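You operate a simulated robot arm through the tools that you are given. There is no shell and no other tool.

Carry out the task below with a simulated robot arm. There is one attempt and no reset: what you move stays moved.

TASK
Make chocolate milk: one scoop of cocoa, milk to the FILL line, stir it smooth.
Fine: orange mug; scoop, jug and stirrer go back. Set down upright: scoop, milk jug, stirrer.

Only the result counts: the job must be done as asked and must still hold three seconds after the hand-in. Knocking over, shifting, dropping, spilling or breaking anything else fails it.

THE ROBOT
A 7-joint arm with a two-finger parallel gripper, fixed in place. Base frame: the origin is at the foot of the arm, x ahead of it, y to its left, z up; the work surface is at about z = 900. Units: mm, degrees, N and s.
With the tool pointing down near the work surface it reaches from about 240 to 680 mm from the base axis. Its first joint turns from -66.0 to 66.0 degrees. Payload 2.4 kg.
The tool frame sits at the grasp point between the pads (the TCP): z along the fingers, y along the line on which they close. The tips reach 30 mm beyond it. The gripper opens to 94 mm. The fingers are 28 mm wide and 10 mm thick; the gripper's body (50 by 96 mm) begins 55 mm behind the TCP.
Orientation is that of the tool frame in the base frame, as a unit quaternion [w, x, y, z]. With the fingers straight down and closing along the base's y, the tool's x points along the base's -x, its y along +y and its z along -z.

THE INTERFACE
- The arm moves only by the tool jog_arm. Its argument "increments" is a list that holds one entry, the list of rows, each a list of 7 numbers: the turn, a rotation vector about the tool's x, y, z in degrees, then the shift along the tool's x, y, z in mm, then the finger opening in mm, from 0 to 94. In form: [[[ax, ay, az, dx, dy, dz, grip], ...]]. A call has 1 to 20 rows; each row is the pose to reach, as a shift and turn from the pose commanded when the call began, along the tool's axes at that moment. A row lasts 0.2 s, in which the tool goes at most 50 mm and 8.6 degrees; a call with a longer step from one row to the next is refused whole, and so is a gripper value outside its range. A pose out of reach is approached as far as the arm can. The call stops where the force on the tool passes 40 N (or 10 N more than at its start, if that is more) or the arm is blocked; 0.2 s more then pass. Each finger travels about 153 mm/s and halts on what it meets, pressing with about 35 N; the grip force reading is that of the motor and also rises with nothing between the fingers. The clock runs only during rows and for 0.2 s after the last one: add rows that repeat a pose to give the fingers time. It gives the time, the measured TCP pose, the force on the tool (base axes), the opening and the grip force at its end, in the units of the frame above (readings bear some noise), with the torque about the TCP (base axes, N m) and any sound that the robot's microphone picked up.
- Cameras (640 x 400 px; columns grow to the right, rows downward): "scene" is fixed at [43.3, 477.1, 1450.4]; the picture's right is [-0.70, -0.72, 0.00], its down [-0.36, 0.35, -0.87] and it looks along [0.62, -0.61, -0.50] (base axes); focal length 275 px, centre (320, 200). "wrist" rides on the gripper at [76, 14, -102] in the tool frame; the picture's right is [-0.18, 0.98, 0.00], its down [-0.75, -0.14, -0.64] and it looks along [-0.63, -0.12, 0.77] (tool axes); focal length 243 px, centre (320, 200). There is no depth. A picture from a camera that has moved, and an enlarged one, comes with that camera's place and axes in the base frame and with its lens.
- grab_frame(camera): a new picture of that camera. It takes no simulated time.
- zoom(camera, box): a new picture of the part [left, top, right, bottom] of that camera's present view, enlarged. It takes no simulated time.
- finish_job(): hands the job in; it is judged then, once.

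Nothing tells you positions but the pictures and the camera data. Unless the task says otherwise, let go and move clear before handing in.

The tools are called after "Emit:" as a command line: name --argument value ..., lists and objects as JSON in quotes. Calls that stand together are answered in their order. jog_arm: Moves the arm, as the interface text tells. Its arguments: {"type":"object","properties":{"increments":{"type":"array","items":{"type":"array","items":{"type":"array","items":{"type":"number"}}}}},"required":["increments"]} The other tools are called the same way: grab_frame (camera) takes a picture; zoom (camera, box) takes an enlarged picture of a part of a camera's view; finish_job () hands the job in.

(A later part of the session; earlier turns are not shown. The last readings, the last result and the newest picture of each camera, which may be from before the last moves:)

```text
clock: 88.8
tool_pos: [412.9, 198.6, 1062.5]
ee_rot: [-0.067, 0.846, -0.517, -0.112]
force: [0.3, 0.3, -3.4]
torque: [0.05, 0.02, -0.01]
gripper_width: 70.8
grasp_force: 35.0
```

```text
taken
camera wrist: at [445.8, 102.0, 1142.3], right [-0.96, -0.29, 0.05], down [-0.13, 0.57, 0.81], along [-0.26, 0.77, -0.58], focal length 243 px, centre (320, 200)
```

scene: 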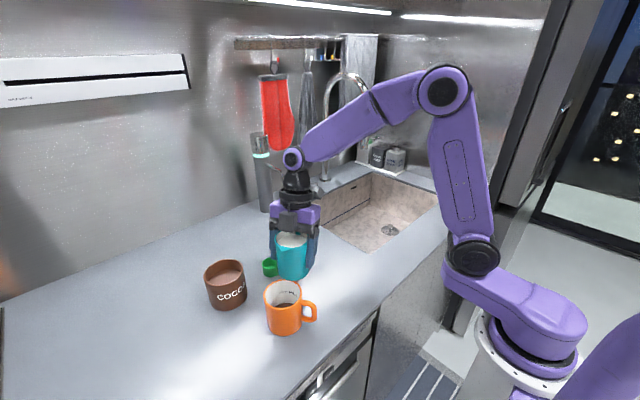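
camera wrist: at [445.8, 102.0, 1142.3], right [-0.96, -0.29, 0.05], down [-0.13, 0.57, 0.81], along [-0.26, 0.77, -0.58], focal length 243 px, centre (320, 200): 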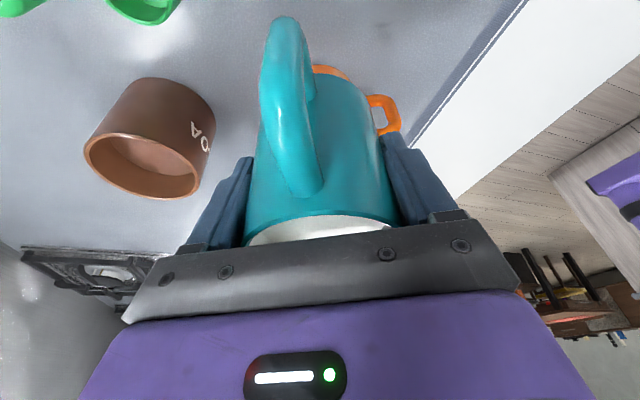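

The jug is over the far side of the mug. I zoom in to verify the lip's position relative to the mug before tilting.

Emit:
zoom --camera "scene" --box '[230, 210, 350, 340]'

```text
3.08 times, centred on (290, 275) of scene
camera zoom: at [43.3, 477.1, 1450.4], right [-0.7, -0.72, 0.0], down [-0.36, 0.35, -0.87], along [0.62, -0.61, -0.5], focal length 847 px, centre (412, -31)
```

zoom: 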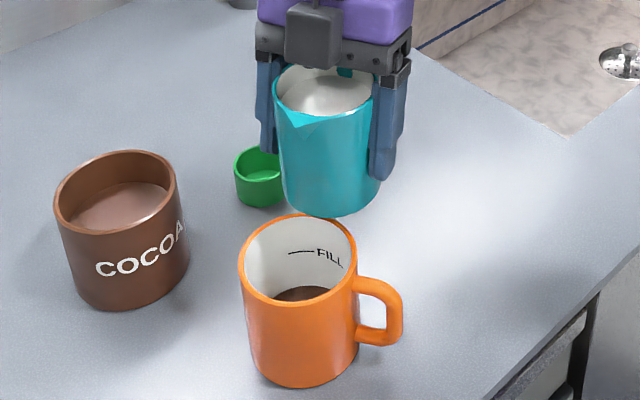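

The lip is about 12 mm short of the mug centre and will move onto it as it tilts. I tilt 18° first, below the expected start of flow, and look.

Emit:
jog_arm --increments '[[[0, 1.5, 0, 0, 0, 0, 40], [0, 4, 0, 0, 0, 0, 40], [0, 7, 0, 0, 0, 0, 40], [0, 10, 0, 0, 0, 0, 40], [0, 13, 0, 0, 0, 0, 40], [0, 16, 0, 0, 0, 0, 40], [0, 18, 0, 0, 0, 0, 40], [0, 18, 0, 0, 0, 0, 40]]]'

Emit:
zoom --camera "scene" --box '[230, 210, 350, 340]'

```text
clock: 90.6
tool_pos: [412.2, 198.6, 1063.8]
ee_rot: [0.015, 0.853, -0.521, 0.022]
force: [0.9, 0.1, -4.0]
torque: [0.03, 0.0, 0.02]
gripper_width: 71.0
grasp_force: 34.9
```

```text
3.08 times, centred on (290, 275) of scene
camera zoom: at [43.3, 477.1, 1450.4], right [-0.7, -0.72, 0.0], down [-0.36, 0.35, -0.87], along [0.62, -0.61, -0.5], focal length 847 px, centre (412, -31)
```

zoom: 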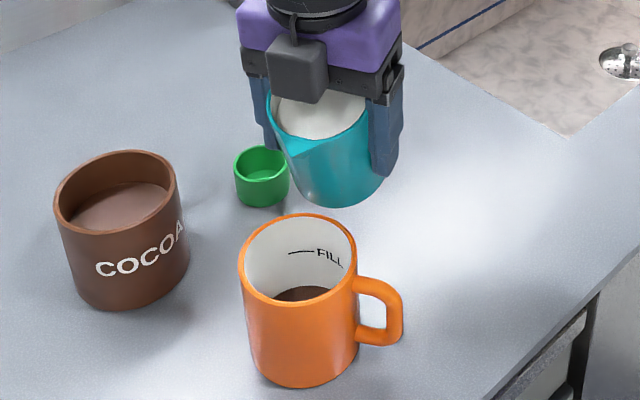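

No flow yet. I tilt in small steps and watch for the stream to start.

Emit:
jog_arm --increments '[[[0, 1.5, 0, 0, 0, 0, 40], [0, 3, 0, 0, 0, 0, 40], [0, 4.5, 0, 0, 0, 0, 40]]]'

Emit:
zoom --camera "scene" --box '[230, 210, 350, 340]'

```text
clock: 91.4
tool_pos: [413.4, 198.3, 1063.3]
ee_rot: [0.035, 0.852, -0.52, 0.055]
force: [0.4, -0.4, -4.0]
torque: [0.05, 0.01, -0.03]
gripper_width: 70.6
grasp_force: 35.5
```

```text
3.08 times, centred on (290, 275) of scene
camera zoom: at [43.3, 477.1, 1450.4], right [-0.7, -0.72, 0.0], down [-0.36, 0.35, -0.87], along [0.62, -0.61, -0.5], focal length 847 px, centre (412, -31)
```

zoom: 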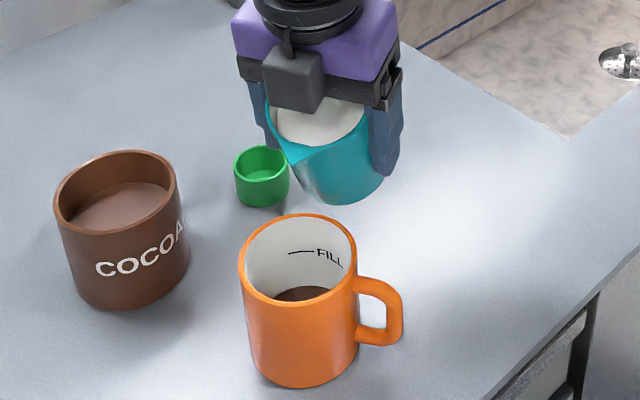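

Still no flow at about 22°. I continue in the same small steps.

Emit:
jog_arm --increments '[[[0, 1.5, 0, 0, 0, 0, 40], [0, 3, 0, 0, 0, 0, 40], [0, 4.5, 0, 0, 0, 0, 40]]]'

Emit:
zoom --camera "scene" --box '[230, 210, 350, 340]'

```text
clock: 92.2
tool_pos: [413.7, 198.2, 1063.6]
ee_rot: [0.055, 0.848, -0.52, 0.09]
force: [-0.1, -0.2, -3.1]
torque: [0.05, 0.02, 0.01]
gripper_width: 70.8
grasp_force: 34.9
```

```text
3.08 times, centred on (290, 275) of scene
camera zoom: at [43.3, 477.1, 1450.4], right [-0.7, -0.72, 0.0], down [-0.36, 0.35, -0.87], along [0.62, -0.61, -0.5], focal length 847 px, centre (412, -31)
```

zoom: 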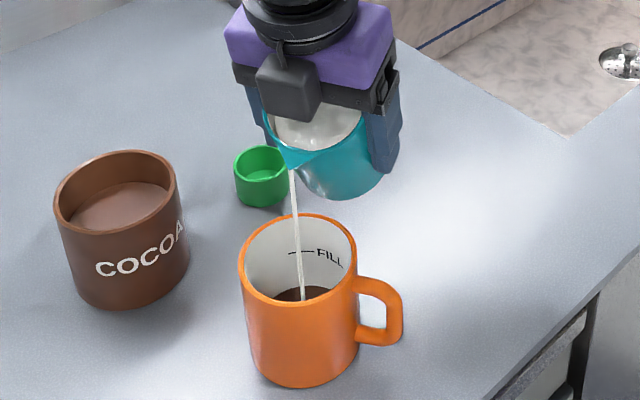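

Milk is now flowing in a thin stream into the middle of the mug. I tilt on gradually, checking the level after each step.

Emit:
jog_arm --increments '[[[0, 1, 0, 0, 0, 0, 40], [0, 2, 0, 0, 0, 0, 40], [0, 3, 0, 0, 0, 0, 40], [0, 4, 0, 0, 0, 0, 40], [0, 5, 0, 0, 0, 0, 40], [0, 5, 0, 0, 0, 0, 40], [0, 5, 0, 0, 0, 0, 40]]]'

Emit:
zoom --camera "scene" --box '[230, 210, 350, 340]'

```text
clock: 93.8
tool_pos: [413.5, 197.8, 1062.3]
ee_rot: [0.077, 0.844, -0.516, 0.126]
force: [-0.2, 0.3, -4.3]
torque: [0.01, 0.05, 0.02]
gripper_width: 70.9
grasp_force: 34.9
```

```text
3.08 times, centred on (290, 275) of scene
camera zoom: at [43.3, 477.1, 1450.4], right [-0.7, -0.72, 0.0], down [-0.36, 0.35, -0.87], along [0.62, -0.61, -0.5], focal length 847 px, centre (412, -31)
```

zoom: 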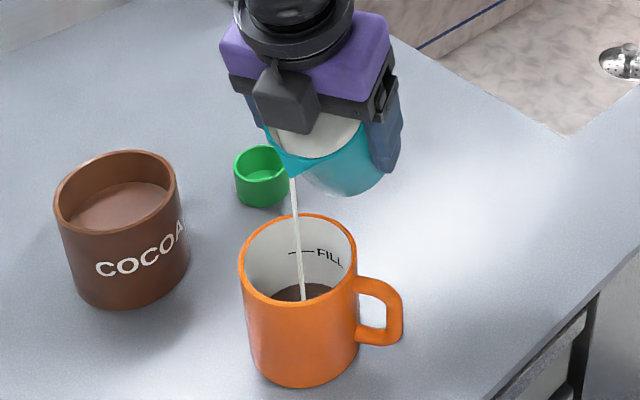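

The stream is steady and inside the mug. I hold the tilt for about two seconds to learn the pour rate.

Emit:
jog_arm --increments '[[[0, 0, 0, 0, 0, 0, 40], [0, 0, 0, 0, 0, 0, 40], [0, 0, 0, 0, 0, 0, 40], [0, 0, 0, 0, 0, 0, 40], [0, 0, 0, 0, 0, 0, 40], [0, 0, 0, 0, 0, 0, 40], [0, 0, 0, 0, 0, 0, 40], [0, 0, 0, 0, 0, 0, 40]]]'

Emit:
zoom --camera "scene" --box '[230, 210, 350, 340]'

Emit:
zoom --camera "scene" --box '[255, 270, 315, 310]'

```text
clock: 95.6
tool_pos: [412.1, 198.1, 1064.2]
ee_rot: [0.078, 0.844, -0.516, 0.126]
force: [0.5, 0.5, -3.7]
torque: [0.08, 0.04, 0.0]
gripper_width: 70.6
grasp_force: 35.2
```

```text
3.08 times, centred on (290, 275) of scene
camera zoom: at [43.3, 477.1, 1450.4], right [-0.7, -0.72, 0.0], down [-0.36, 0.35, -0.87], along [0.62, -0.61, -0.5], focal length 847 px, centre (412, -31)
```

zoom: 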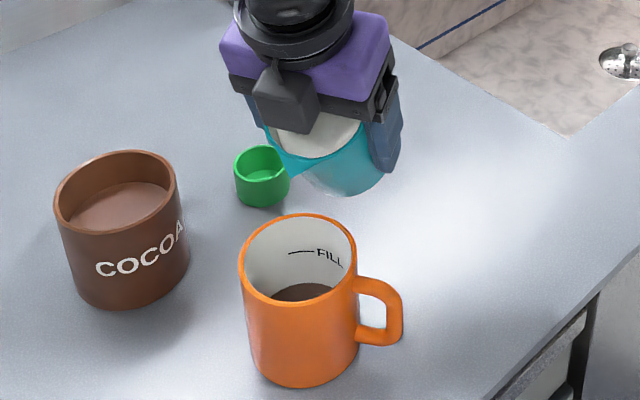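

```text
10.00 times, centred on (285, 290) of scene
camera zoom: at [43.3, 477.1, 1450.4], right [-0.7, -0.72, 0.0], down [-0.36, 0.35, -0.87], along [0.62, -0.61, -0.5], focal length 2753 px, centre (670, -700)
```

zoom: 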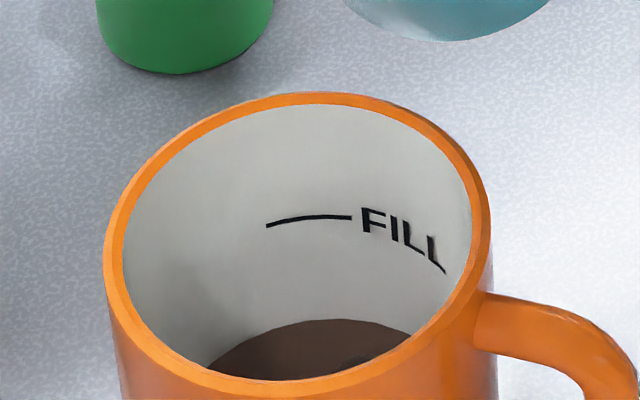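

The flow stops by itself once the surface drops to the lip, so the tilt sets the amount. I continue to about 45° and let it settle.

Emit:
jog_arm --increments '[[[0, 1, 0, 0, 0, 0, 40], [0, 2, 0, 0, 0, 0, 40], [0, 3, 0, 0, 0, 0, 40], [0, 4, 0, 0, 0, 0, 40], [0, 5, 0, 0, 0, 0, 40], [0, 6, 0, 0, 0, 0, 40], [0, 7, 0, 0, 0, 0, 40], [0, 8, 0, 0, 0, 0, 40], [0, 8, 0, 0, 0, 0, 40]]]'

Emit:
zoom --camera "scene" --box '[230, 210, 350, 340]'

```text
clock: 97.6
tool_pos: [412.3, 198.1, 1062.1]
ee_rot: [0.113, 0.833, -0.509, 0.185]
force: [0.8, -0.5, -4.3]
torque: [0.09, 0.05, -0.03]
gripper_width: 70.9
grasp_force: 35.1
```

```text
3.08 times, centred on (290, 275) of scene
camera zoom: at [43.3, 477.1, 1450.4], right [-0.7, -0.72, 0.0], down [-0.36, 0.35, -0.87], along [0.62, -0.61, -0.5], focal length 847 px, centre (412, -31)
```

zoom: 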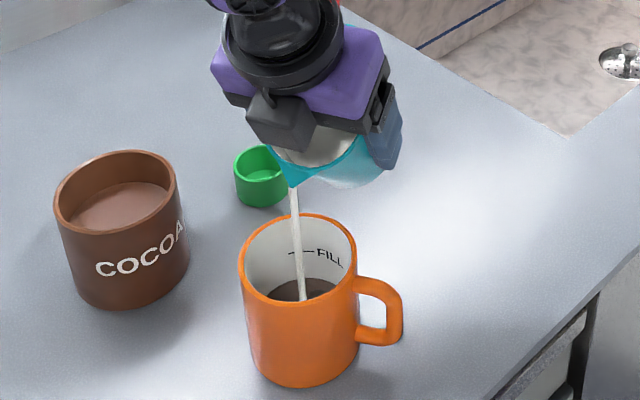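

Flow is steady and centred at about 40°. I keep tilting at the same pace.

Emit:
jog_arm --increments '[[[0, 0, 0, 0, 0, 0, 40], [0, 1, 0, 0, 0, 0, 40], [0, 2, 0, 0, 0, 0, 40], [0, 3, 0, 0, 0, 0, 40], [0, 4, 0, 0, 0, 0, 40], [0, 5, 0, 0, 0, 0, 40], [0, 6, 0, 0, 0, 0, 40], [0, 7, 0, 0, 0, 0, 40], [0, 8, 0, 0, 0, 0, 40], [0, 8, 0, 0, 0, 0, 40], [0, 8, 0, 0, 0, 0, 40], [0, 8, 0, 0, 0, 0, 40]]]'

Emit:
zoom --camera "scene" --box '[230, 210, 350, 340]'

Emit:
zoom --camera "scene" --box '[255, 270, 315, 310]'

```text
clock: 100.2
tool_pos: [413.6, 197.9, 1063.4]
ee_rot: [0.148, 0.818, -0.501, 0.242]
force: [-0.3, -0.5, -3.1]
torque: [0.05, 0.03, -0.02]
gripper_width: 71.0
grasp_force: 34.9
```

```text
3.08 times, centred on (290, 275) of scene
camera zoom: at [43.3, 477.1, 1450.4], right [-0.7, -0.72, 0.0], down [-0.36, 0.35, -0.87], along [0.62, -0.61, -0.5], focal length 847 px, centre (412, -31)
```

zoom: 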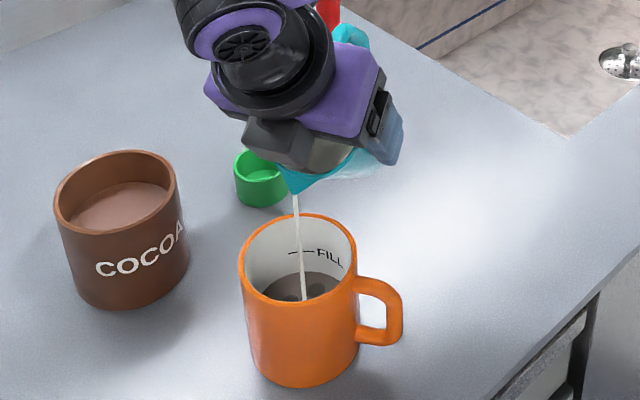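

```text
10.00 times, centred on (285, 290) of scene
camera zoom: at [43.3, 477.1, 1450.4], right [-0.7, -0.72, 0.0], down [-0.36, 0.35, -0.87], along [0.62, -0.61, -0.5], focal length 2753 px, centre (670, -700)
```

zoom: 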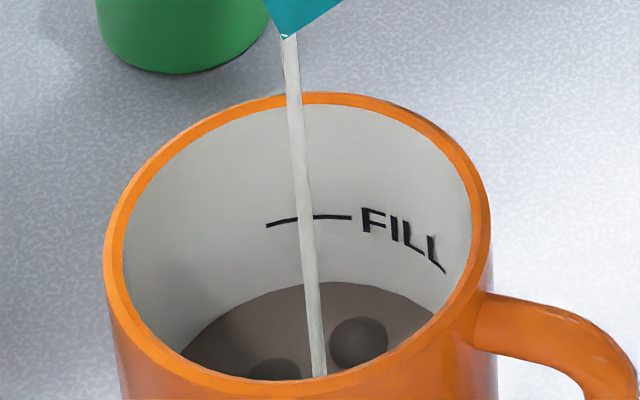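

The level has risen to about 22 mm under the FILL line, with cocoa lumps floating. I hold at 48° until the stream stops.

Emit:
jog_arm --increments '[[[0, 0, 0, 0, 0, 0, 40], [0, 0, 0, 0, 0, 0, 40], [0, 0, 0, 0, 0, 0, 40], [0, 0, 0, 0, 0, 0, 40], [0, 0, 0, 0, 0, 0, 40], [0, 0, 0, 0, 0, 0, 40], [0, 0, 0, 0, 0, 0, 40], [0, 0, 0, 0, 0, 0, 40], [0, 0, 0, 0, 0, 0, 40], [0, 0, 0, 0, 0, 0, 40]]]'

Emit:
zoom --camera "scene" --box '[255, 270, 315, 310]'

```text
clock: 102.4
tool_pos: [413.0, 197.9, 1062.6]
ee_rot: [0.149, 0.818, -0.5, 0.243]
force: [0.0, 0.0, -3.3]
torque: [0.04, 0.03, 0.0]
gripper_width: 71.1
grasp_force: 35.6
```

```text
10.00 times, centred on (285, 290) of scene
camera zoom: at [43.3, 477.1, 1450.4], right [-0.7, -0.72, 0.0], down [-0.36, 0.35, -0.87], along [0.62, -0.61, -0.5], focal length 2753 px, centre (670, -700)
```

zoom: 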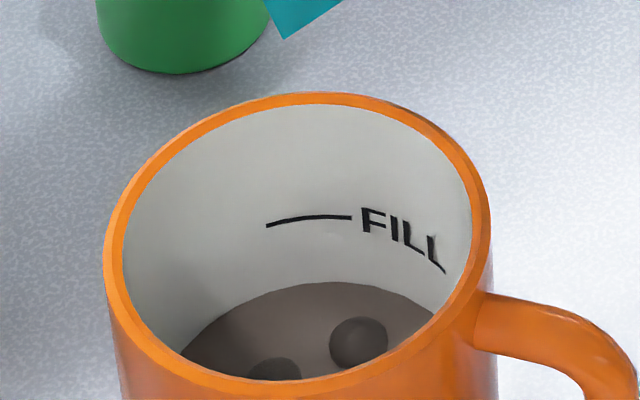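

At 48° it settled with about 21 mm still to go, matching my volume estimate; I expect roughly 67° in the end. I tilt to 58° and let it settle.

Emit:
jog_arm --increments '[[[0, 1, 0, 0, 0, 0, 40], [0, 2, 0, 0, 0, 0, 40], [0, 3, 0, 0, 0, 0, 40], [0, 4, 0, 0, 0, 0, 40], [0, 5, 0, 0, 0, 0, 40], [0, 6, 0, 0, 0, 0, 40], [0, 7, 0, 0, 0, 0, 40], [0, 8, 0, 0, 0, 0, 40], [0, 9, 0, 0, 0, 0, 40], [0, 10, 0, 0, 0, 0, 40], [0, 10, 0, 0, 0, 0, 40], [0, 10, 0, 0, 0, 0, 40]]]'

Emit:
zoom --camera "scene" --box '[230, 210, 350, 340]'

Emit:
zoom --camera "scene" --box '[255, 270, 315, 310]'

```text
clock: 105.0
tool_pos: [413.0, 197.9, 1062.3]
ee_rot: [0.191, 0.794, -0.485, 0.313]
force: [0.0, 0.1, -2.8]
torque: [0.06, 0.03, 0.02]
gripper_width: 70.7
grasp_force: 34.9
```

```text
3.08 times, centred on (290, 275) of scene
camera zoom: at [43.3, 477.1, 1450.4], right [-0.7, -0.72, 0.0], down [-0.36, 0.35, -0.87], along [0.62, -0.61, -0.5], focal length 847 px, centre (412, -31)
```

zoom: 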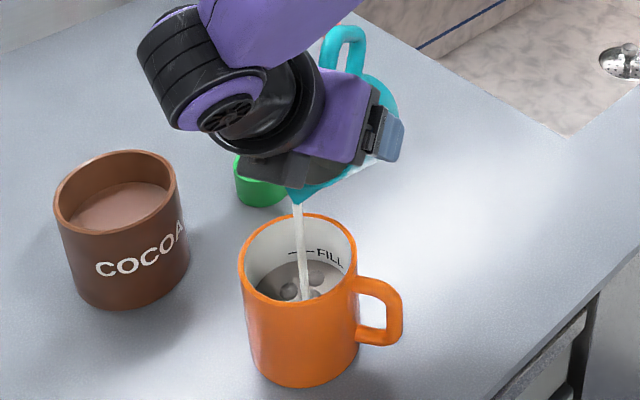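

```text
10.00 times, centred on (285, 290) of scene
camera zoom: at [43.3, 477.1, 1450.4], right [-0.7, -0.72, 0.0], down [-0.36, 0.35, -0.87], along [0.62, -0.61, -0.5], focal length 2753 px, centre (670, -700)
```

zoom: 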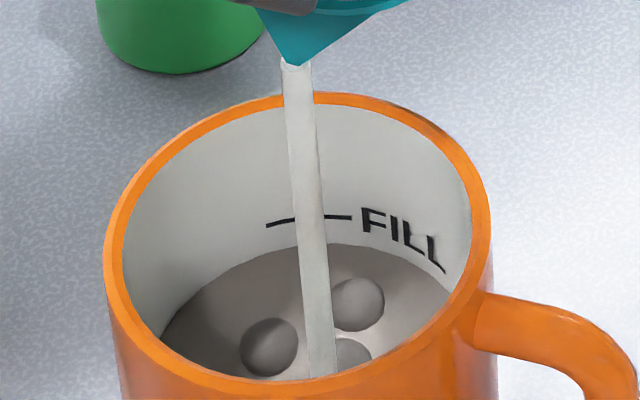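

It is rising faster now and only about 9 mm below the line, still flowing. To avoid overshooting, I ease back a few degrees and see where it settles.

Emit:
jog_arm --increments '[[[0, -4, 0, 0, 0, 0, 40], [0, -4, 0, 0, 0, 0, 40]]]'

Emit:
zoom --camera "scene" --box '[255, 270, 315, 310]'

```text
clock: 105.6
tool_pos: [411.8, 197.6, 1062.2]
ee_rot: [0.175, 0.803, -0.493, 0.285]
force: [0.0, -0.9, -2.3]
torque: [0.07, 0.07, 0.01]
gripper_width: 70.9
grasp_force: 35.5
```

```text
10.00 times, centred on (285, 290) of scene
camera zoom: at [43.3, 477.1, 1450.4], right [-0.7, -0.72, 0.0], down [-0.36, 0.35, -0.87], along [0.62, -0.61, -0.5], focal length 2753 px, centre (670, -700)
```

zoom: 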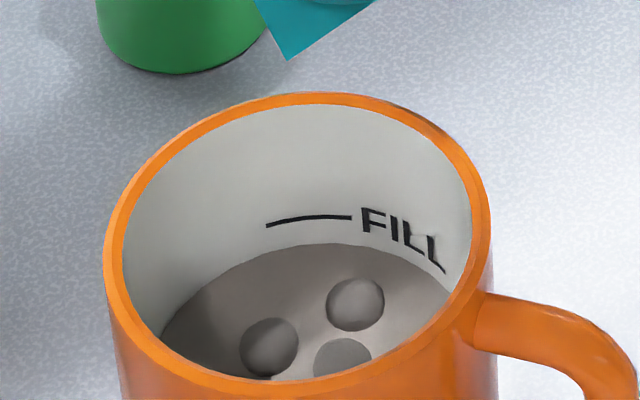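

It stopped at once, about 8.7 mm below the line. I return to 58° and hold, to see where that tilt settles.

Emit:
jog_arm --increments '[[[0, 2, 0, 0, 0, 0, 40], [0, 4, 0, 0, 0, 0, 40], [0, 4, 0, 0, 0, 0, 40], [0, 4, 0, 0, 0, 0, 40], [0, 4, 0, 0, 0, 0, 40]]]'

Emit:
zoom --camera "scene" --box '[255, 270, 315, 310]'

```text
clock: 106.8
tool_pos: [414.2, 197.3, 1063.2]
ee_rot: [0.192, 0.794, -0.486, 0.312]
force: [-0.5, 0.0, -2.8]
torque: [0.03, 0.02, 0.01]
gripper_width: 71.0
grasp_force: 34.7
```

```text
10.00 times, centred on (285, 290) of scene
camera zoom: at [43.3, 477.1, 1450.4], right [-0.7, -0.72, 0.0], down [-0.36, 0.35, -0.87], along [0.62, -0.61, -0.5], focal length 2753 px, centre (670, -700)
```

zoom: 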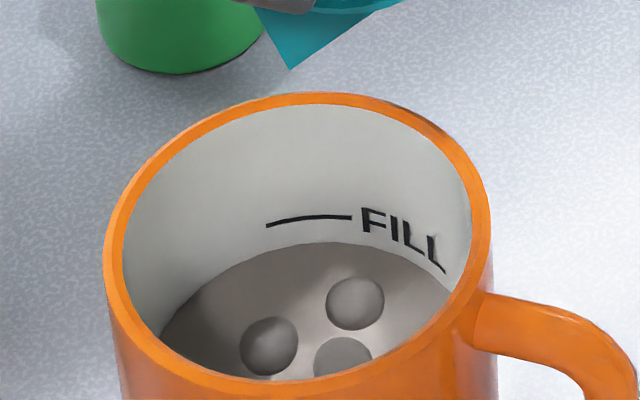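

Settled about 8 mm below the line at 58°. I go to 62° slowly and hold.

Emit:
jog_arm --increments '[[[0, 1, 0, 0, 0, 0, 40], [0, 2, 0, 0, 0, 0, 40], [0, 3, 0, 0, 0, 0, 40], [0, 4, 0, 0, 0, 0, 40], [0, 4, 0, 0, 0, 0, 40], [0, 4, 0, 0, 0, 0, 40], [0, 4, 0, 0, 0, 0, 40], [0, 4, 0, 0, 0, 0, 40], [0, 4, 0, 0, 0, 0, 40]]]'

Emit:
zoom --camera "scene" --box '[255, 270, 315, 310]'

```text
clock: 108.8
tool_pos: [413.5, 198.2, 1063.1]
ee_rot: [0.209, 0.782, -0.479, 0.339]
force: [-0.3, 1.1, -2.5]
torque: [0.02, 0.02, -0.03]
gripper_width: 71.1
grasp_force: 34.5
```

```text
10.00 times, centred on (285, 290) of scene
camera zoom: at [43.3, 477.1, 1450.4], right [-0.7, -0.72, 0.0], down [-0.36, 0.35, -0.87], along [0.62, -0.61, -0.5], focal length 2753 px, centre (670, -700)
```

zoom: 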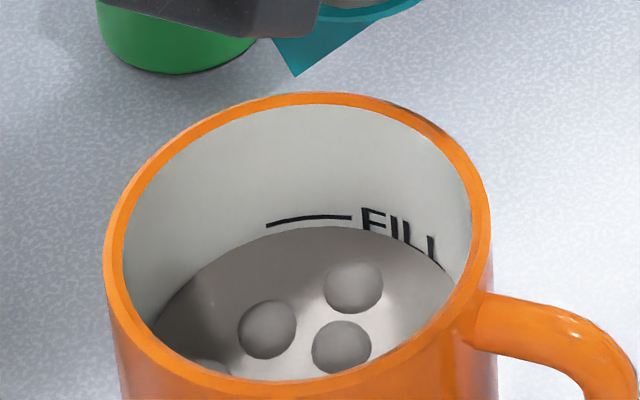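

About 3 mm to go. I add 1.5° and hold.

Emit:
jog_arm --increments '[[[0, 0.75, 0, 0, 0, 0, 40], [0, 1.5, 0, 0, 0, 0, 40], [0, 1.5, 0, 0, 0, 0, 40], [0, 1.5, 0, 0, 0, 0, 40], [0, 1.5, 0, 0, 0, 0, 40], [0, 1.5, 0, 0, 0, 0, 40], [0, 1.5, 0, 0, 0, 0, 40]]]'

Emit:
zoom --camera "scene" --box '[270, 275, 310, 300]'

```text
clock: 110.4
tool_pos: [413.1, 198.5, 1063.4]
ee_rot: [0.215, 0.777, -0.476, 0.351]
force: [-0.4, 0.0, -3.2]
torque: [0.07, 0.01, 0.01]
gripper_width: 71.0
grasp_force: 34.7
```

```text
16.00 times, centred on (290, 288) of scene
camera zoom: at [43.3, 477.1, 1450.4], right [-0.7, -0.72, 0.0], down [-0.36, 0.35, -0.87], along [0.62, -0.61, -0.5], focal length 4404 px, centre (800, -1200)
```

zoom: 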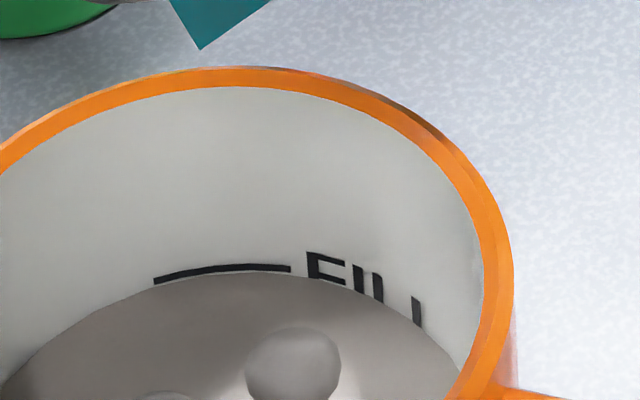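

The milk just touches the lower edge of the FILL line, about 0.7 mm short of its middle. I add a final 0.6° and hold.

Emit:
jog_arm --increments '[[[0, 0.6, 0, 0, 0, 0, 40], [0, 0.6, 0, 0, 0, 0, 40], [0, 0.6, 0, 0, 0, 0, 40], [0, 0.6, 0, 0, 0, 0, 40], [0, 0.6, 0, 0, 0, 0, 40]]]'

Emit:
zoom --camera "scene" --box '[270, 275, 310, 300]'

```text
clock: 111.6
tool_pos: [413.2, 199.2, 1064.0]
ee_rot: [0.218, 0.776, -0.475, 0.354]
force: [0.2, 0.1, -2.3]
torque: [0.04, 0.0, 0.05]
gripper_width: 71.0
grasp_force: 34.8
```

```text
16.00 times, centred on (290, 288) of scene
camera zoom: at [43.3, 477.1, 1450.4], right [-0.7, -0.72, 0.0], down [-0.36, 0.35, -0.87], along [0.62, -0.61, -0.5], focal length 4404 px, centre (800, -1200)
```

zoom: 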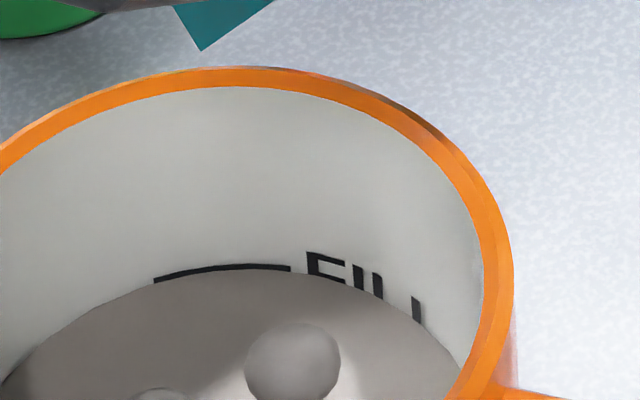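

The milk surface now sits on the FILL line. I tilt the jug back upright over the mug.

Emit:
jog_arm --increments '[[[0, -5, 0, 0, 0, 0, 40], [0, -10, 0, 0, 0, 0, 40], [0, -15, 0, 0, 0, 0, 40], [0, -20, 0, 0, 0, 0, 40], [0, -25, 0, 0, 0, 0, 40], [0, -30, 0, 0, 0, 0, 40], [0, -35, 0, 0, 0, 0, 40], [0, -40, 0, 0, 0, 0, 40], [0, -45, 0, 0, 0, 0, 40], [0, -50, 0, 0, 0, 0, 40], [0, -54, 0, 0, 0, 0, 40], [0, -58, 0, 0, 0, 0, 40], [0, -61, 0, 0, 0, 0, 40], [0, -63, 0, 0, 0, 0, 40], [0, -64.1, 0, 0, 0, 0, 40], [0, -64.1, 0, 0, 0, 0, 40]]]'

Emit:
zoom --camera "scene" --box '[230, 210, 350, 340]'

Emit:
zoom --camera "scene" --box '[265, 275, 305, 300]'

```text
clock: 115.0
tool_pos: [412.7, 198.7, 1062.4]
ee_rot: [-0.068, 0.845, -0.518, -0.112]
force: [0.9, 0.1, -2.8]
torque: [0.04, 0.03, -0.01]
gripper_width: 70.9
grasp_force: 35.2
```

```text
3.08 times, centred on (290, 275) of scene
camera zoom: at [43.3, 477.1, 1450.4], right [-0.7, -0.72, 0.0], down [-0.36, 0.35, -0.87], along [0.62, -0.61, -0.5], focal length 847 px, centre (412, -31)
```

zoom: 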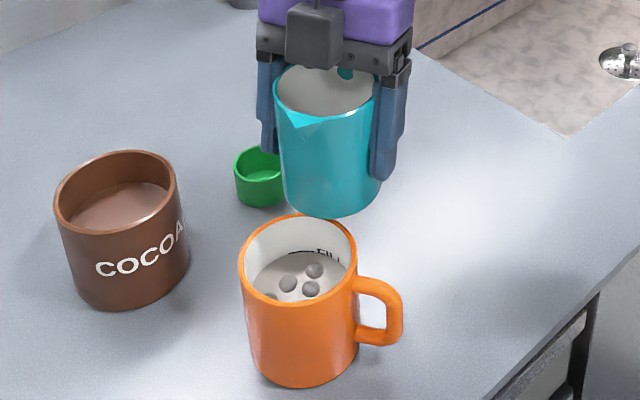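

```text
16.00 times, centred on (285, 288) of scene
camera zoom: at [43.3, 477.1, 1450.4], right [-0.7, -0.72, 0.0], down [-0.36, 0.35, -0.87], along [0.62, -0.61, -0.5], focal length 4404 px, centre (880, -1200)
```

zoom: 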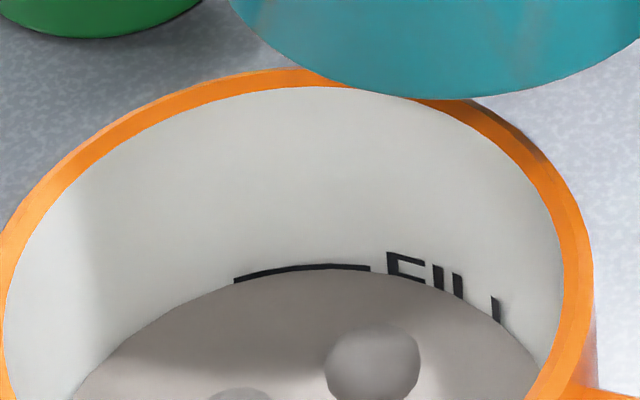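

The jug is upright again and the mug is filled to the line. I carry the jug back the way it came, above its original spot.

Emit:
jog_arm --increments '[[[0, 0, 0, 2.4, 1.8, -0.6, 40], [0, 0, 0, 7.2, 5.3, -1.9, 40], [0, 0, 0, 14.4, 10.8, -3.9, 40], [0, 0, 0, 22.6, 16.8, -6.1, 40], [0, 0, 0, 30.7, 22.8, -8.3, 40], [0, 0, 0, 38.9, 28.8, -10.4, 40], [0, 0, 0, 47, 34.8, -12.6, 40], [0, 0, 0, 55.1, 40.8, -14.8, 40], [0, 0, 0, 63.3, 46.8, -17, 40], [0, 0, 0, 71.4, 52.8, -19.1, 40], [0, 0, 0, 78.6, 58.1, -21.1, 40], [0, 0, 0, 85, 62.8, -22.8, 40], [0, 0, 0, 89, 65.8, -23.8, 40], [0, 0, 0, 90.4, 66.8, -24.2, 40], [0, 0, 0, 90.4, 66.8, -24.2, 40]]]'

Emit:
jog_arm --increments '[[[0, 0, 0, 0.8, 0, 2.9, 40], [0, 0, 0, 2.6, 0, 9.7, 40], [0, 0, 0, 5.2, 0, 19.3, 40], [0, 0, 0, 7.8, 0, 29, 40], [0, 0, 0, 10.4, 0, 38.6, 40], [0, 0, 0, 13, 0, 48.3, 40], [0, 0, 0, 15.5, 0, 58, 40], [0, 0, 0, 18.1, 0, 67.6, 40], [0, 0, 0, 20.7, 0, 77.3, 40], [0, 0, 0, 22.8, 0, 85, 40], [0, 0, 0, 24.6, 0, 91.8, 40], [0, 0, 0, 26.1, 0, 97.5, 40], [0, 0, 0, 27.2, 0, 101.4, 40], [0, 0, 0, 27.7, 0, 103.3, 40], [0, 0, 0, 27.7, 0, 103.3, 40]]]'

Emit:
zoom --camera "scene" --box '[280, 190, 400, 310]'

```text
clock: 118.2
tool_pos: [396.3, 83.6, 1062.5]
ee_rot: [-0.067, 0.846, -0.517, -0.112]
force: [0.1, -0.3, -1.8]
torque: [-0.01, 0.02, 0.01]
gripper_width: 71.0
grasp_force: 34.4
```

```text
clock: 121.4
tool_pos: [395.1, 85.5, 956.7]
ee_rot: [-0.068, 0.846, -0.518, -0.111]
force: [-0.2, -0.4, -3.1]
torque: [0.01, 0.0, 0.01]
gripper_width: 71.0
grasp_force: 34.5
```

```text
3.33 times, centred on (340, 250) of scene
camera zoom: at [43.3, 477.1, 1450.4], right [-0.7, -0.72, 0.0], down [-0.36, 0.35, -0.87], along [0.62, -0.61, -0.5], focal length 918 px, centre (253, 33)
```

zoom: 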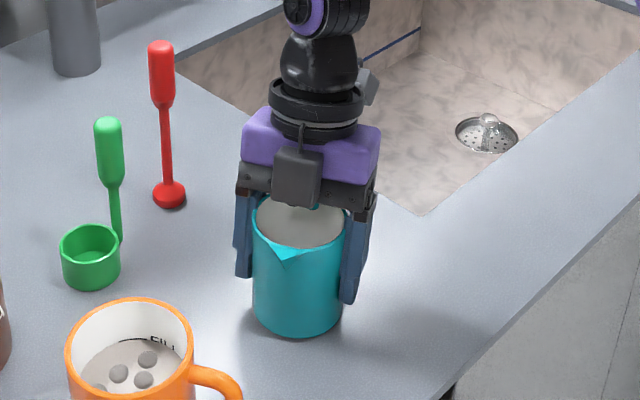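

About 3 mm above the counter. I lower the last bit in sub-millimetre steps and watch the force.

Emit:
jog_arm --increments '[[[0, 0, 0, 0.2, 0, 0.8, 40], [0, 0, 0, 0.4, 0, 1.6, 40], [0, 0, 0, 0.6, 0, 2.3, 40], [0, 0, 0, 0.75, 0, 2.8, 40], [0, 0, 0, 0.85, 0, 3.2, 40], [0, 0, 0, 0.88, 0, 3.3, 40], [0, 0, 0, 0.88, 0, 3.3, 40]]]'

Emit:
zoom --camera "scene" --box '[280, 190, 400, 310]'

```text
clock: 123.0
tool_pos: [395.6, 83.9, 953.2]
ee_rot: [-0.069, 0.846, -0.518, -0.11]
force: [-1.5, 3.2, 24.9]
torque: [-0.27, -0.03, 0.06]
gripper_width: 71.0
grasp_force: 34.4
```

```text
3.33 times, centred on (340, 250) of scene
camera zoom: at [42.9, 477.1, 1450.4], right [-0.7, -0.72, 0.0], down [-0.36, 0.35, -0.87], along [0.62, -0.61, -0.5], focal length 918 px, centre (253, 33)
```

zoom: 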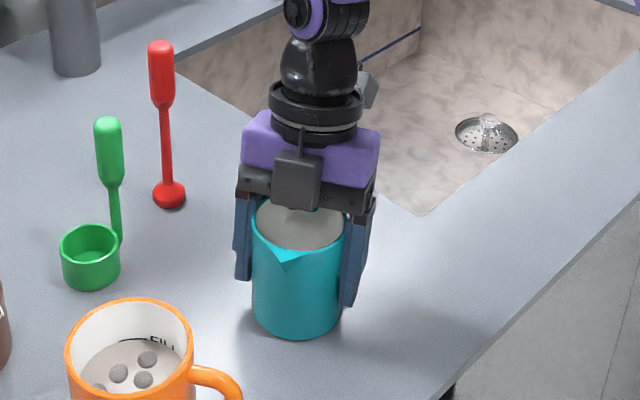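

It is standing on the counter, pressed a bit hard at 25 N. I back off 0.3 mm to relieve the force and then open the fingers evenly.

Emit:
jog_arm --increments '[[[0, 0, 0, -0.08, 0, -0.3, 40], [0, 0, 0, -0.08, 0, -0.3, 40]]]'

Emit:
jog_arm --increments '[[[0, 0, 0, 0, 0, 0, 73], [0, 0, 0, 0, 0, 0, 78], [0, 0, 0, 0, 0, 0, 86], [0, 0, 0, 0, 0, 0, 94], [0, 0, 0, 0, 0, 0, 94]]]'

Emit:
zoom --camera "scene" --box '[280, 190, 400, 310]'

Emit:
grab_frame --camera "wrist"

```text
clock: 123.6
tool_pos: [396.7, 83.8, 952.5]
ee_rot: [-0.068, 0.846, -0.518, -0.11]
force: [1.7, 3.9, 19.3]
torque: [-0.16, -0.11, 0.08]
gripper_width: 71.0
grasp_force: 34.9
```

```text
clock: 124.8
tool_pos: [395.6, 85.3, 952.1]
ee_rot: [-0.067, 0.846, -0.518, -0.112]
force: [0.8, 0.4, -0.7]
torque: [0.01, 0.01, -0.01]
gripper_width: 94.0
grasp_force: 0.0
```

```text
3.33 times, centred on (340, 250) of scene
camera zoom: at [43.3, 477.1, 1450.4], right [-0.7, -0.72, 0.0], down [-0.36, 0.35, -0.87], along [0.62, -0.61, -0.5], focal length 918 px, centre (253, 33)
```

zoom: 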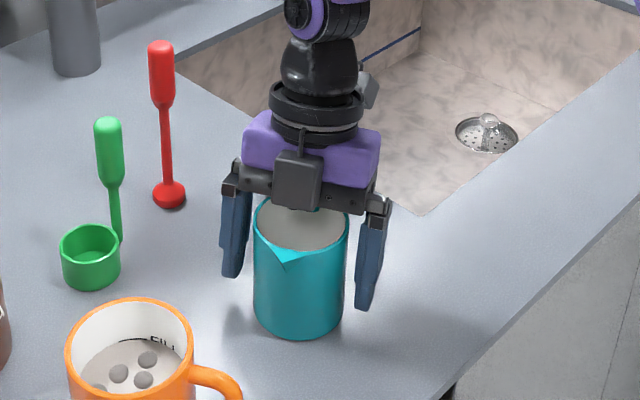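

```text
taken
camera wrist: at [428.2, -11.9, 1032.3], right [-0.96, -0.29, 0.05], down [-0.13, 0.57, 0.81], along [-0.26, 0.77, -0.58], focal length 243 px, centre (320, 200)
```

wrist: 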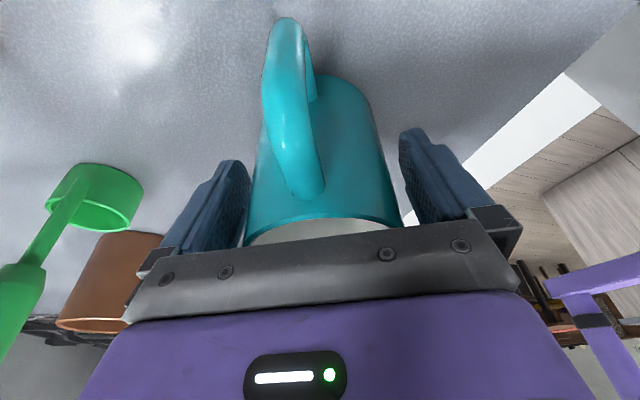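

The jug stands released and upright where it was. I retreat along the tool axis, then rise clear of it.

Emit:
jog_arm --increments '[[[0, 0, 0, 0, 0, -8, 94], [0, 0, 0, 0, 0, -25, 94], [0, 0, 0, 0, 0, -45, 94], [0, 0, 0, 0, 0, -70, 94], [0, 0, 0, 0, 0, -100, 94], [0, 0, 0, 0, 0, -135, 94], [0, 0, 0, 0, 0, -170, 94], [0, 0, 0, 0, 0, -205, 94], [0, 0, 0, 0, 0, -205, 94]]]'

Emit:
grab_frame --camera "scene"

Emit:
zoom --camera "scene" --box '[190, 190, 370, 350]'

```text
clock: 126.8
tool_pos: [417.8, 36.8, 1151.6]
ee_rot: [-0.066, 0.845, -0.518, -0.112]
force: [0.0, -0.2, -0.1]
torque: [0.01, -0.03, 0.0]
gripper_width: 93.9
grasp_force: 0.0
```

```text
taken
```

scene: 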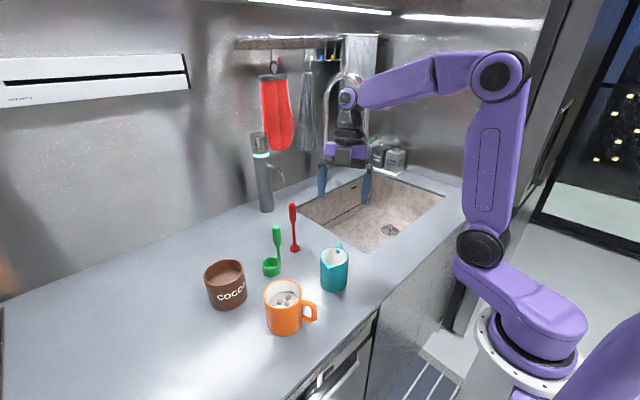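

```text
2.50 times, centred on (280, 270) of scene
camera zoom: at [43.3, 477.1, 1450.4], right [-0.7, -0.72, 0.0], down [-0.36, 0.35, -0.87], along [0.62, -0.61, -0.5], focal length 688 px, centre (420, 25)
```

zoom: 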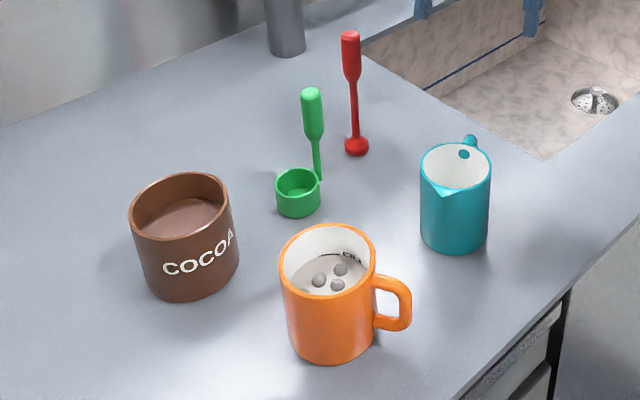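

Everything stands exactly where it was, and the mug holds milk with cocoa lumps. Next is the stirrer: I straighten the tool to vertical and yaw it back to its neutral direction.

Emit:
jog_arm --increments '[[[0, 7.5, 0, -6, 0, -24, 94], [0, 15, 0, -13, 0, -48, 94], [0, 15, 0, -13, 0, -48, 94]]]'

Emit:
jog_arm --increments '[[[0, 0, 8, 0, 0, 0, 60], [0, 0, 16, 0, 0, 0, 60], [0, 0, 24, 0, 0, 0, 60], [0, 0, 32, 0, 0, 0, 60], [0, 0, 40, 0, 0, 0, 60], [0, 0, 48, 0, 0, 0, 60], [0, 0, 56, 0, 0, 0, 60], [0, 0, 64, 0, 0, 0, 60], [0, 0, 72, 0, 0, 0, 60], [0, 0, 80, 0, 0, 0, 60], [0, 0, 88, 0, 0, 0, 60], [0, 0, 96, 0, 0, 0, 60], [0, 0, 104, 0, 0, 0, 60], [0, 0, 112, 0, 0, 0, 60], [0, 0, 117.1, 0, 0, 0, 60], [0, 0, 117.1, 0, 0, 0, 60]]]'

Emit:
grab_frame --camera "wrist"

```text
clock: 127.6
tool_pos: [420.1, 37.7, 1202.9]
ee_rot: [0.001, 0.852, -0.523, 0.001]
force: [0.6, 0.4, -0.9]
torque: [-0.04, -0.02, 0.01]
gripper_width: 93.9
grasp_force: 0.1
```

```text
clock: 131.0
tool_pos: [421.0, 37.7, 1200.5]
ee_rot: [0.0, 0.002, 1.0, -0.001]
force: [-0.4, -0.5, 0.1]
torque: [0.01, 0.01, 0.02]
gripper_width: 59.6
grasp_force: 0.1
```

```text
taken
camera wrist: at [344.4, 51.8, 1303.4], right [0.19, 0.98, 0.0], down [0.75, -0.14, 0.64], along [0.63, -0.12, -0.77], focal length 243 px, centre (320, 200)
```

wrist: 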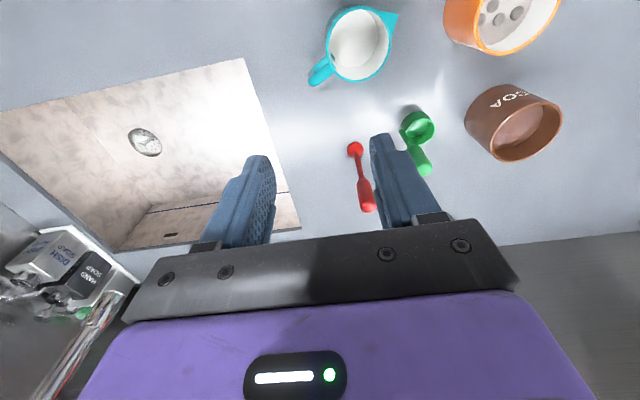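

The stirrer shows up at about (563, 76.5). I move to just above its handle and check the centring between the fingers.

Emit:
jog_arm --increments '[[[0, 0, 0, -28.5, 7.8, 10, 60], [0, 0, 0, -57, 15.5, 25, 60], [0, 0, 0, -85.5, 23.3, 40, 60], [0, 0, 0, -114, 31, 60, 60], [0, 0, 0, -142.5, 38.8, 80, 60], [0, 0, 0, -142.5, 38.8, 80, 60]]]'

Emit:
grab_frame --camera "wrist"

Emit:
zoom --camera "scene" --box '[230, 130, 350, 270]'

```text
clock: 132.4
tool_pos: [562.4, 76.5, 1119.8]
ee_rot: [0.0, -0.001, 1.0, 0.001]
force: [-0.3, -0.4, 0.2]
torque: [0.0, -0.01, -0.01]
gripper_width: 59.8
grasp_force: 0.0
```

```text
taken
camera wrist: at [485.7, 90.3, 1222.3], right [0.18, 0.98, 0.0], down [0.75, -0.14, 0.64], along [0.63, -0.12, -0.77], focal length 243 px, centre (320, 200)
```

wrist: 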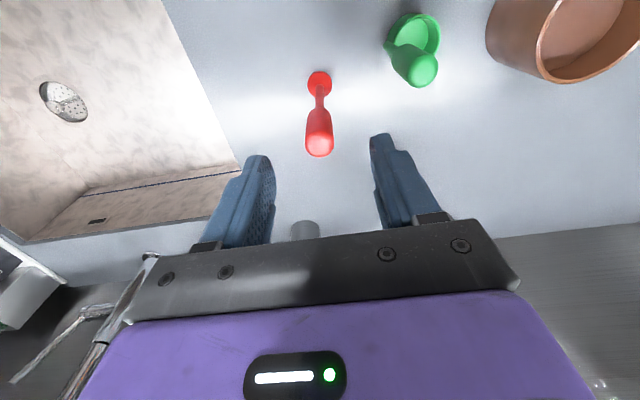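

```text
2.86 times, centred on (290, 200) of scene
camera zoom: at [43.3, 477.1, 1450.4], right [-0.7, -0.72, 0.0], down [-0.36, 0.35, -0.87], along [0.62, -0.61, -0.5], focal length 786 px, centre (406, 200)
```

zoom: 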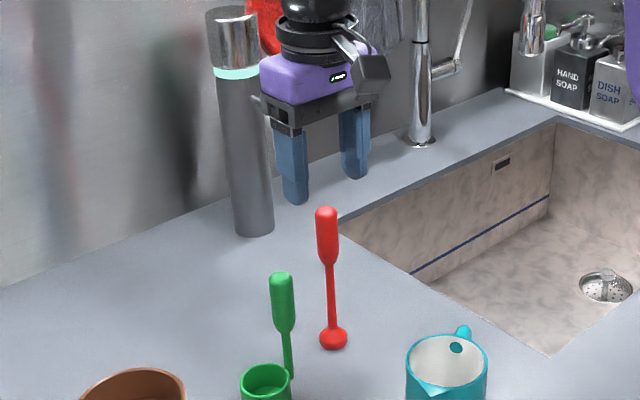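

The stirrer is within a few millimetres of the finger centre; I correct by 3 mm and 1.6 mm and descend to grip height, z ≈ 1035.

Emit:
jog_arm --increments '[[[0, 0, 0, -3, -1.6, 0, 60], [0, 0, 0, -3, -1.6, 20, 60], [0, 0, 0, -3, -1.6, 40, 60], [0, 0, 0, -3, -1.6, 60, 60], [0, 0, 0, -3, -1.6, 75, 60], [0, 0, 0, -3, -1.6, 85, 60], [0, 0, 0, -3, -1.6, 85, 60]]]'

Emit:
grab_frame --camera "wrist"

Emit:
zoom --camera "scene" --box '[250, 160, 340, 270]'

```text
clock: 134.0
tool_pos: [565.5, 74.5, 1037.5]
ee_rot: [0.001, -0.001, 1.0, -0.001]
force: [0.6, 0.1, -0.1]
torque: [0.01, -0.02, -0.02]
gripper_width: 59.6
grasp_force: 0.1
```

```text
taken
camera wrist: at [489.0, 89.6, 1138.9], right [0.18, 0.98, 0.0], down [0.75, -0.14, 0.64], along [0.63, -0.12, -0.77], focal length 243 px, centre (320, 200)
```

wrist: 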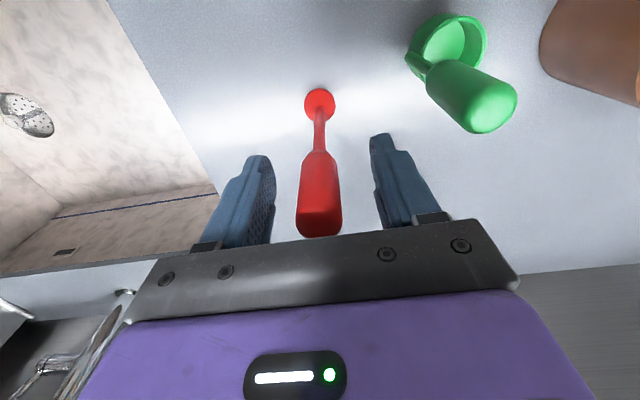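

```text
3.64 times, centred on (295, 215) of scene
camera zoom: at [43.3, 477.1, 1450.4], right [-0.7, -0.72, 0.0], down [-0.36, 0.35, -0.87], along [0.62, -0.61, -0.5], focal length 1001 px, centre (411, 146)
```

zoom: 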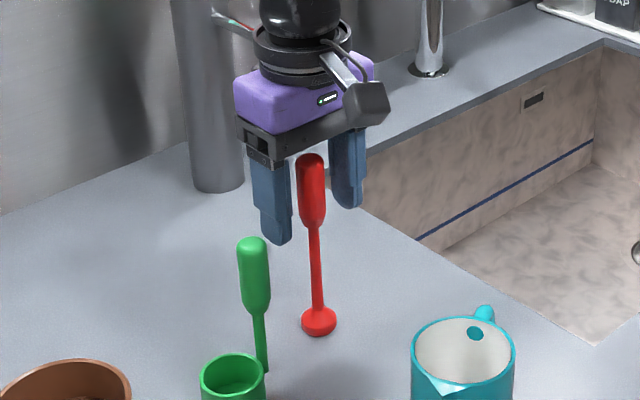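

The stirrer is centred between the pads to within a millimetre. I close the fingers on its handle.

Emit:
jog_arm --increments '[[[0, 0, 0, 0, 0, 0, 40], [0, 0, 0, 0, 0, 0, 28], [0, 0, 0, 0, 0, 0, 10], [0, 0, 0, 0, 0, 0, 0], [0, 0, 0, 0, 0, 0, 0]]]'

Emit:
zoom --camera "scene" --box '[250, 160, 340, 270]'

Emit:
grab_frame --camera "wrist"

```text
clock: 135.2
tool_pos: [564.9, 75.6, 1036.7]
ee_rot: [0.0, 0.001, 1.0, -0.001]
force: [1.1, -0.7, 1.5]
torque: [-0.08, 0.01, 0.02]
gripper_width: 20.6
grasp_force: 34.9
```

```text
3.64 times, centred on (295, 215) of scene
camera zoom: at [43.3, 477.1, 1450.4], right [-0.7, -0.72, 0.0], down [-0.36, 0.35, -0.87], along [0.62, -0.61, -0.5], focal length 1001 px, centre (411, 146)
```

zoom: 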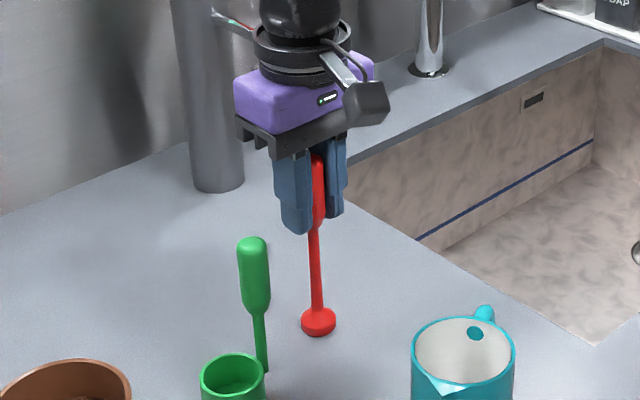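

```text
taken
camera wrist: at [489.1, 89.6, 1139.2], right [0.18, 0.98, 0.0], down [0.75, -0.14, 0.64], along [0.63, -0.12, -0.77], focal length 243 px, centre (320, 200)
```

wrist: 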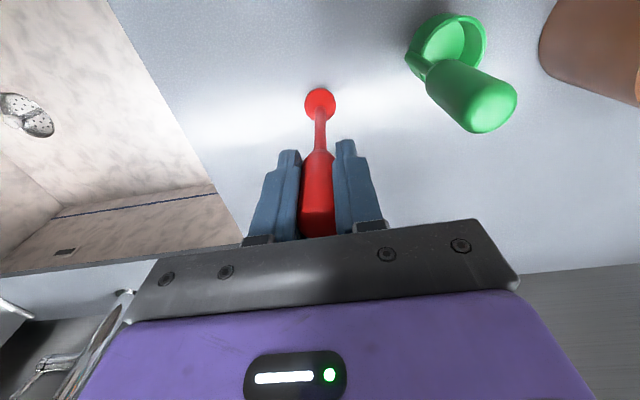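

The stirrer is held (20.6 mm, 35 N). I lift it straight up 150 mm so it clears everything on the way.

Emit:
jog_arm --increments '[[[0, 0, 0, 0, 0, -5, 0], [0, 0, 0, 0, 0, -20, 0], [0, 0, 0, 0, 0, -40, 0], [0, 0, 0, 0, 0, -65, 0], [0, 0, 0, 0, 0, -90, 0], [0, 0, 0, 0, 0, -115, 0], [0, 0, 0, 0, 0, -138, 0], [0, 0, 0, 0, 0, -150, 0], [0, 0, 0, 0, 0, -150, 0]]]'

Emit:
grab_frame --camera "scene"

Emit:
grab_frame --camera "wrist"

```text
clock: 137.2
tool_pos: [565.8, 74.9, 1186.4]
ee_rot: [0.001, 0.0, 1.0, -0.001]
force: [-0.1, -0.5, -0.1]
torque: [0.02, 0.0, -0.02]
gripper_width: 20.3
grasp_force: 35.1
```

```text
taken
```

scene: 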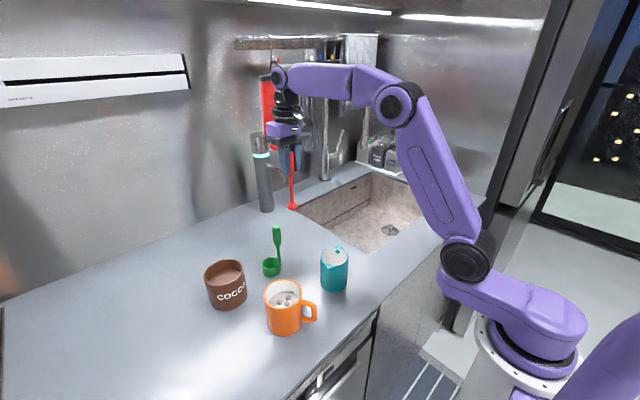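

```text
taken
camera wrist: at [489.7, 88.0, 1289.8], right [0.19, 0.98, 0.0], down [0.75, -0.14, 0.64], along [0.63, -0.12, -0.77], focal length 243 px, centre (320, 200)
```

wrist: 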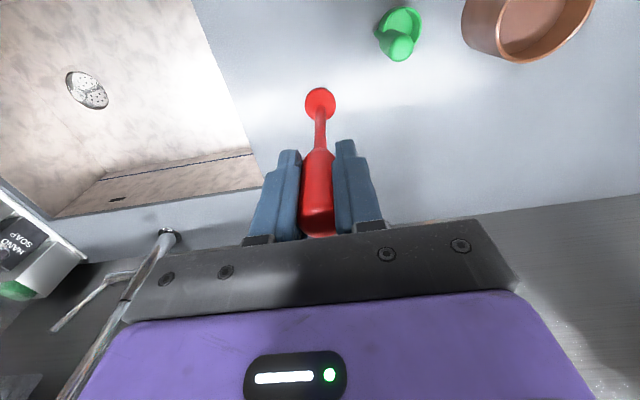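

The stirrer hangs straight. I move it at this height to directly above the mug.

Emit:
jog_arm --increments '[[[0, 0, 0, 9, 8.7, 0, 0], [0, 0, 0, 27, 26, 0, 0], [0, 0, 0, 50, 48.8, 0, 0], [0, 0, 0, 75, 73.2, 0, 0], [0, 0, 0, 100, 97.6, 0, 0], [0, 0, 0, 125, 122, 0, 0], [0, 0, 0, 150, 146.4, 0, 0], [0, 0, 0, 168, 164, 0, 0], [0, 0, 0, 178.8, 174.3, 0, 0], [0, 0, 0, 178.8, 174.3, 0, 0]]]'

Emit:
zoom --camera "scene" --box '[210, 190, 370, 340]'

Emit:
grab_frame --camera "wrist"

```text
clock: 139.4
tool_pos: [386.9, 249.4, 1186.0]
ee_rot: [-0.001, 0.0, 1.0, 0.0]
force: [0.1, 0.1, -1.5]
torque: [0.04, -0.01, 0.01]
gripper_width: 20.6
grasp_force: 34.8
```

```text
2.67 times, centred on (290, 265) of scene
camera zoom: at [43.3, 477.1, 1450.4], right [-0.7, -0.72, 0.0], down [-0.36, 0.35, -0.87], along [0.62, -0.61, -0.5], focal length 734 px, centre (400, 27)
```

zoom: 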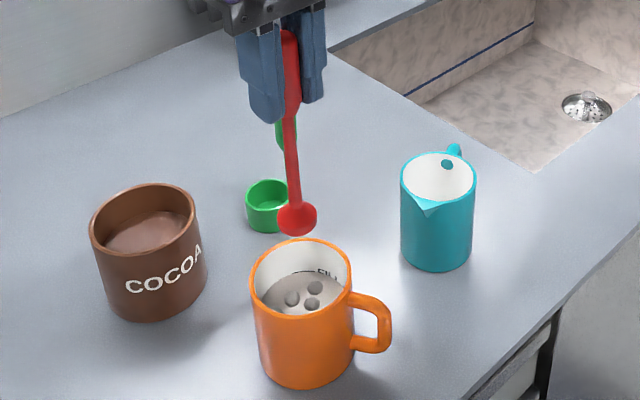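

```text
taken
camera wrist: at [309.9, 263.2, 1288.9], right [0.18, 0.98, 0.0], down [0.75, -0.14, 0.64], along [0.63, -0.12, -0.77], focal length 243 px, centre (320, 200)
```

wrist: 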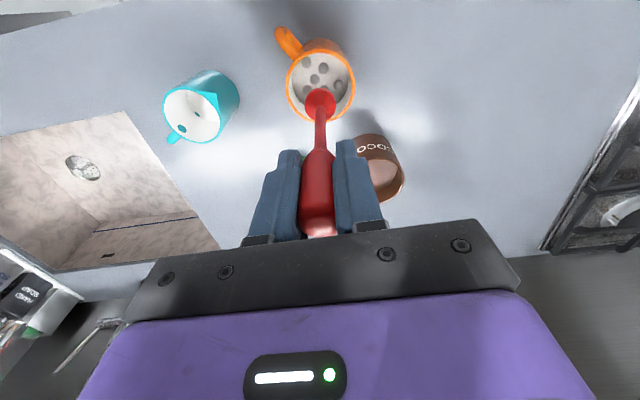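

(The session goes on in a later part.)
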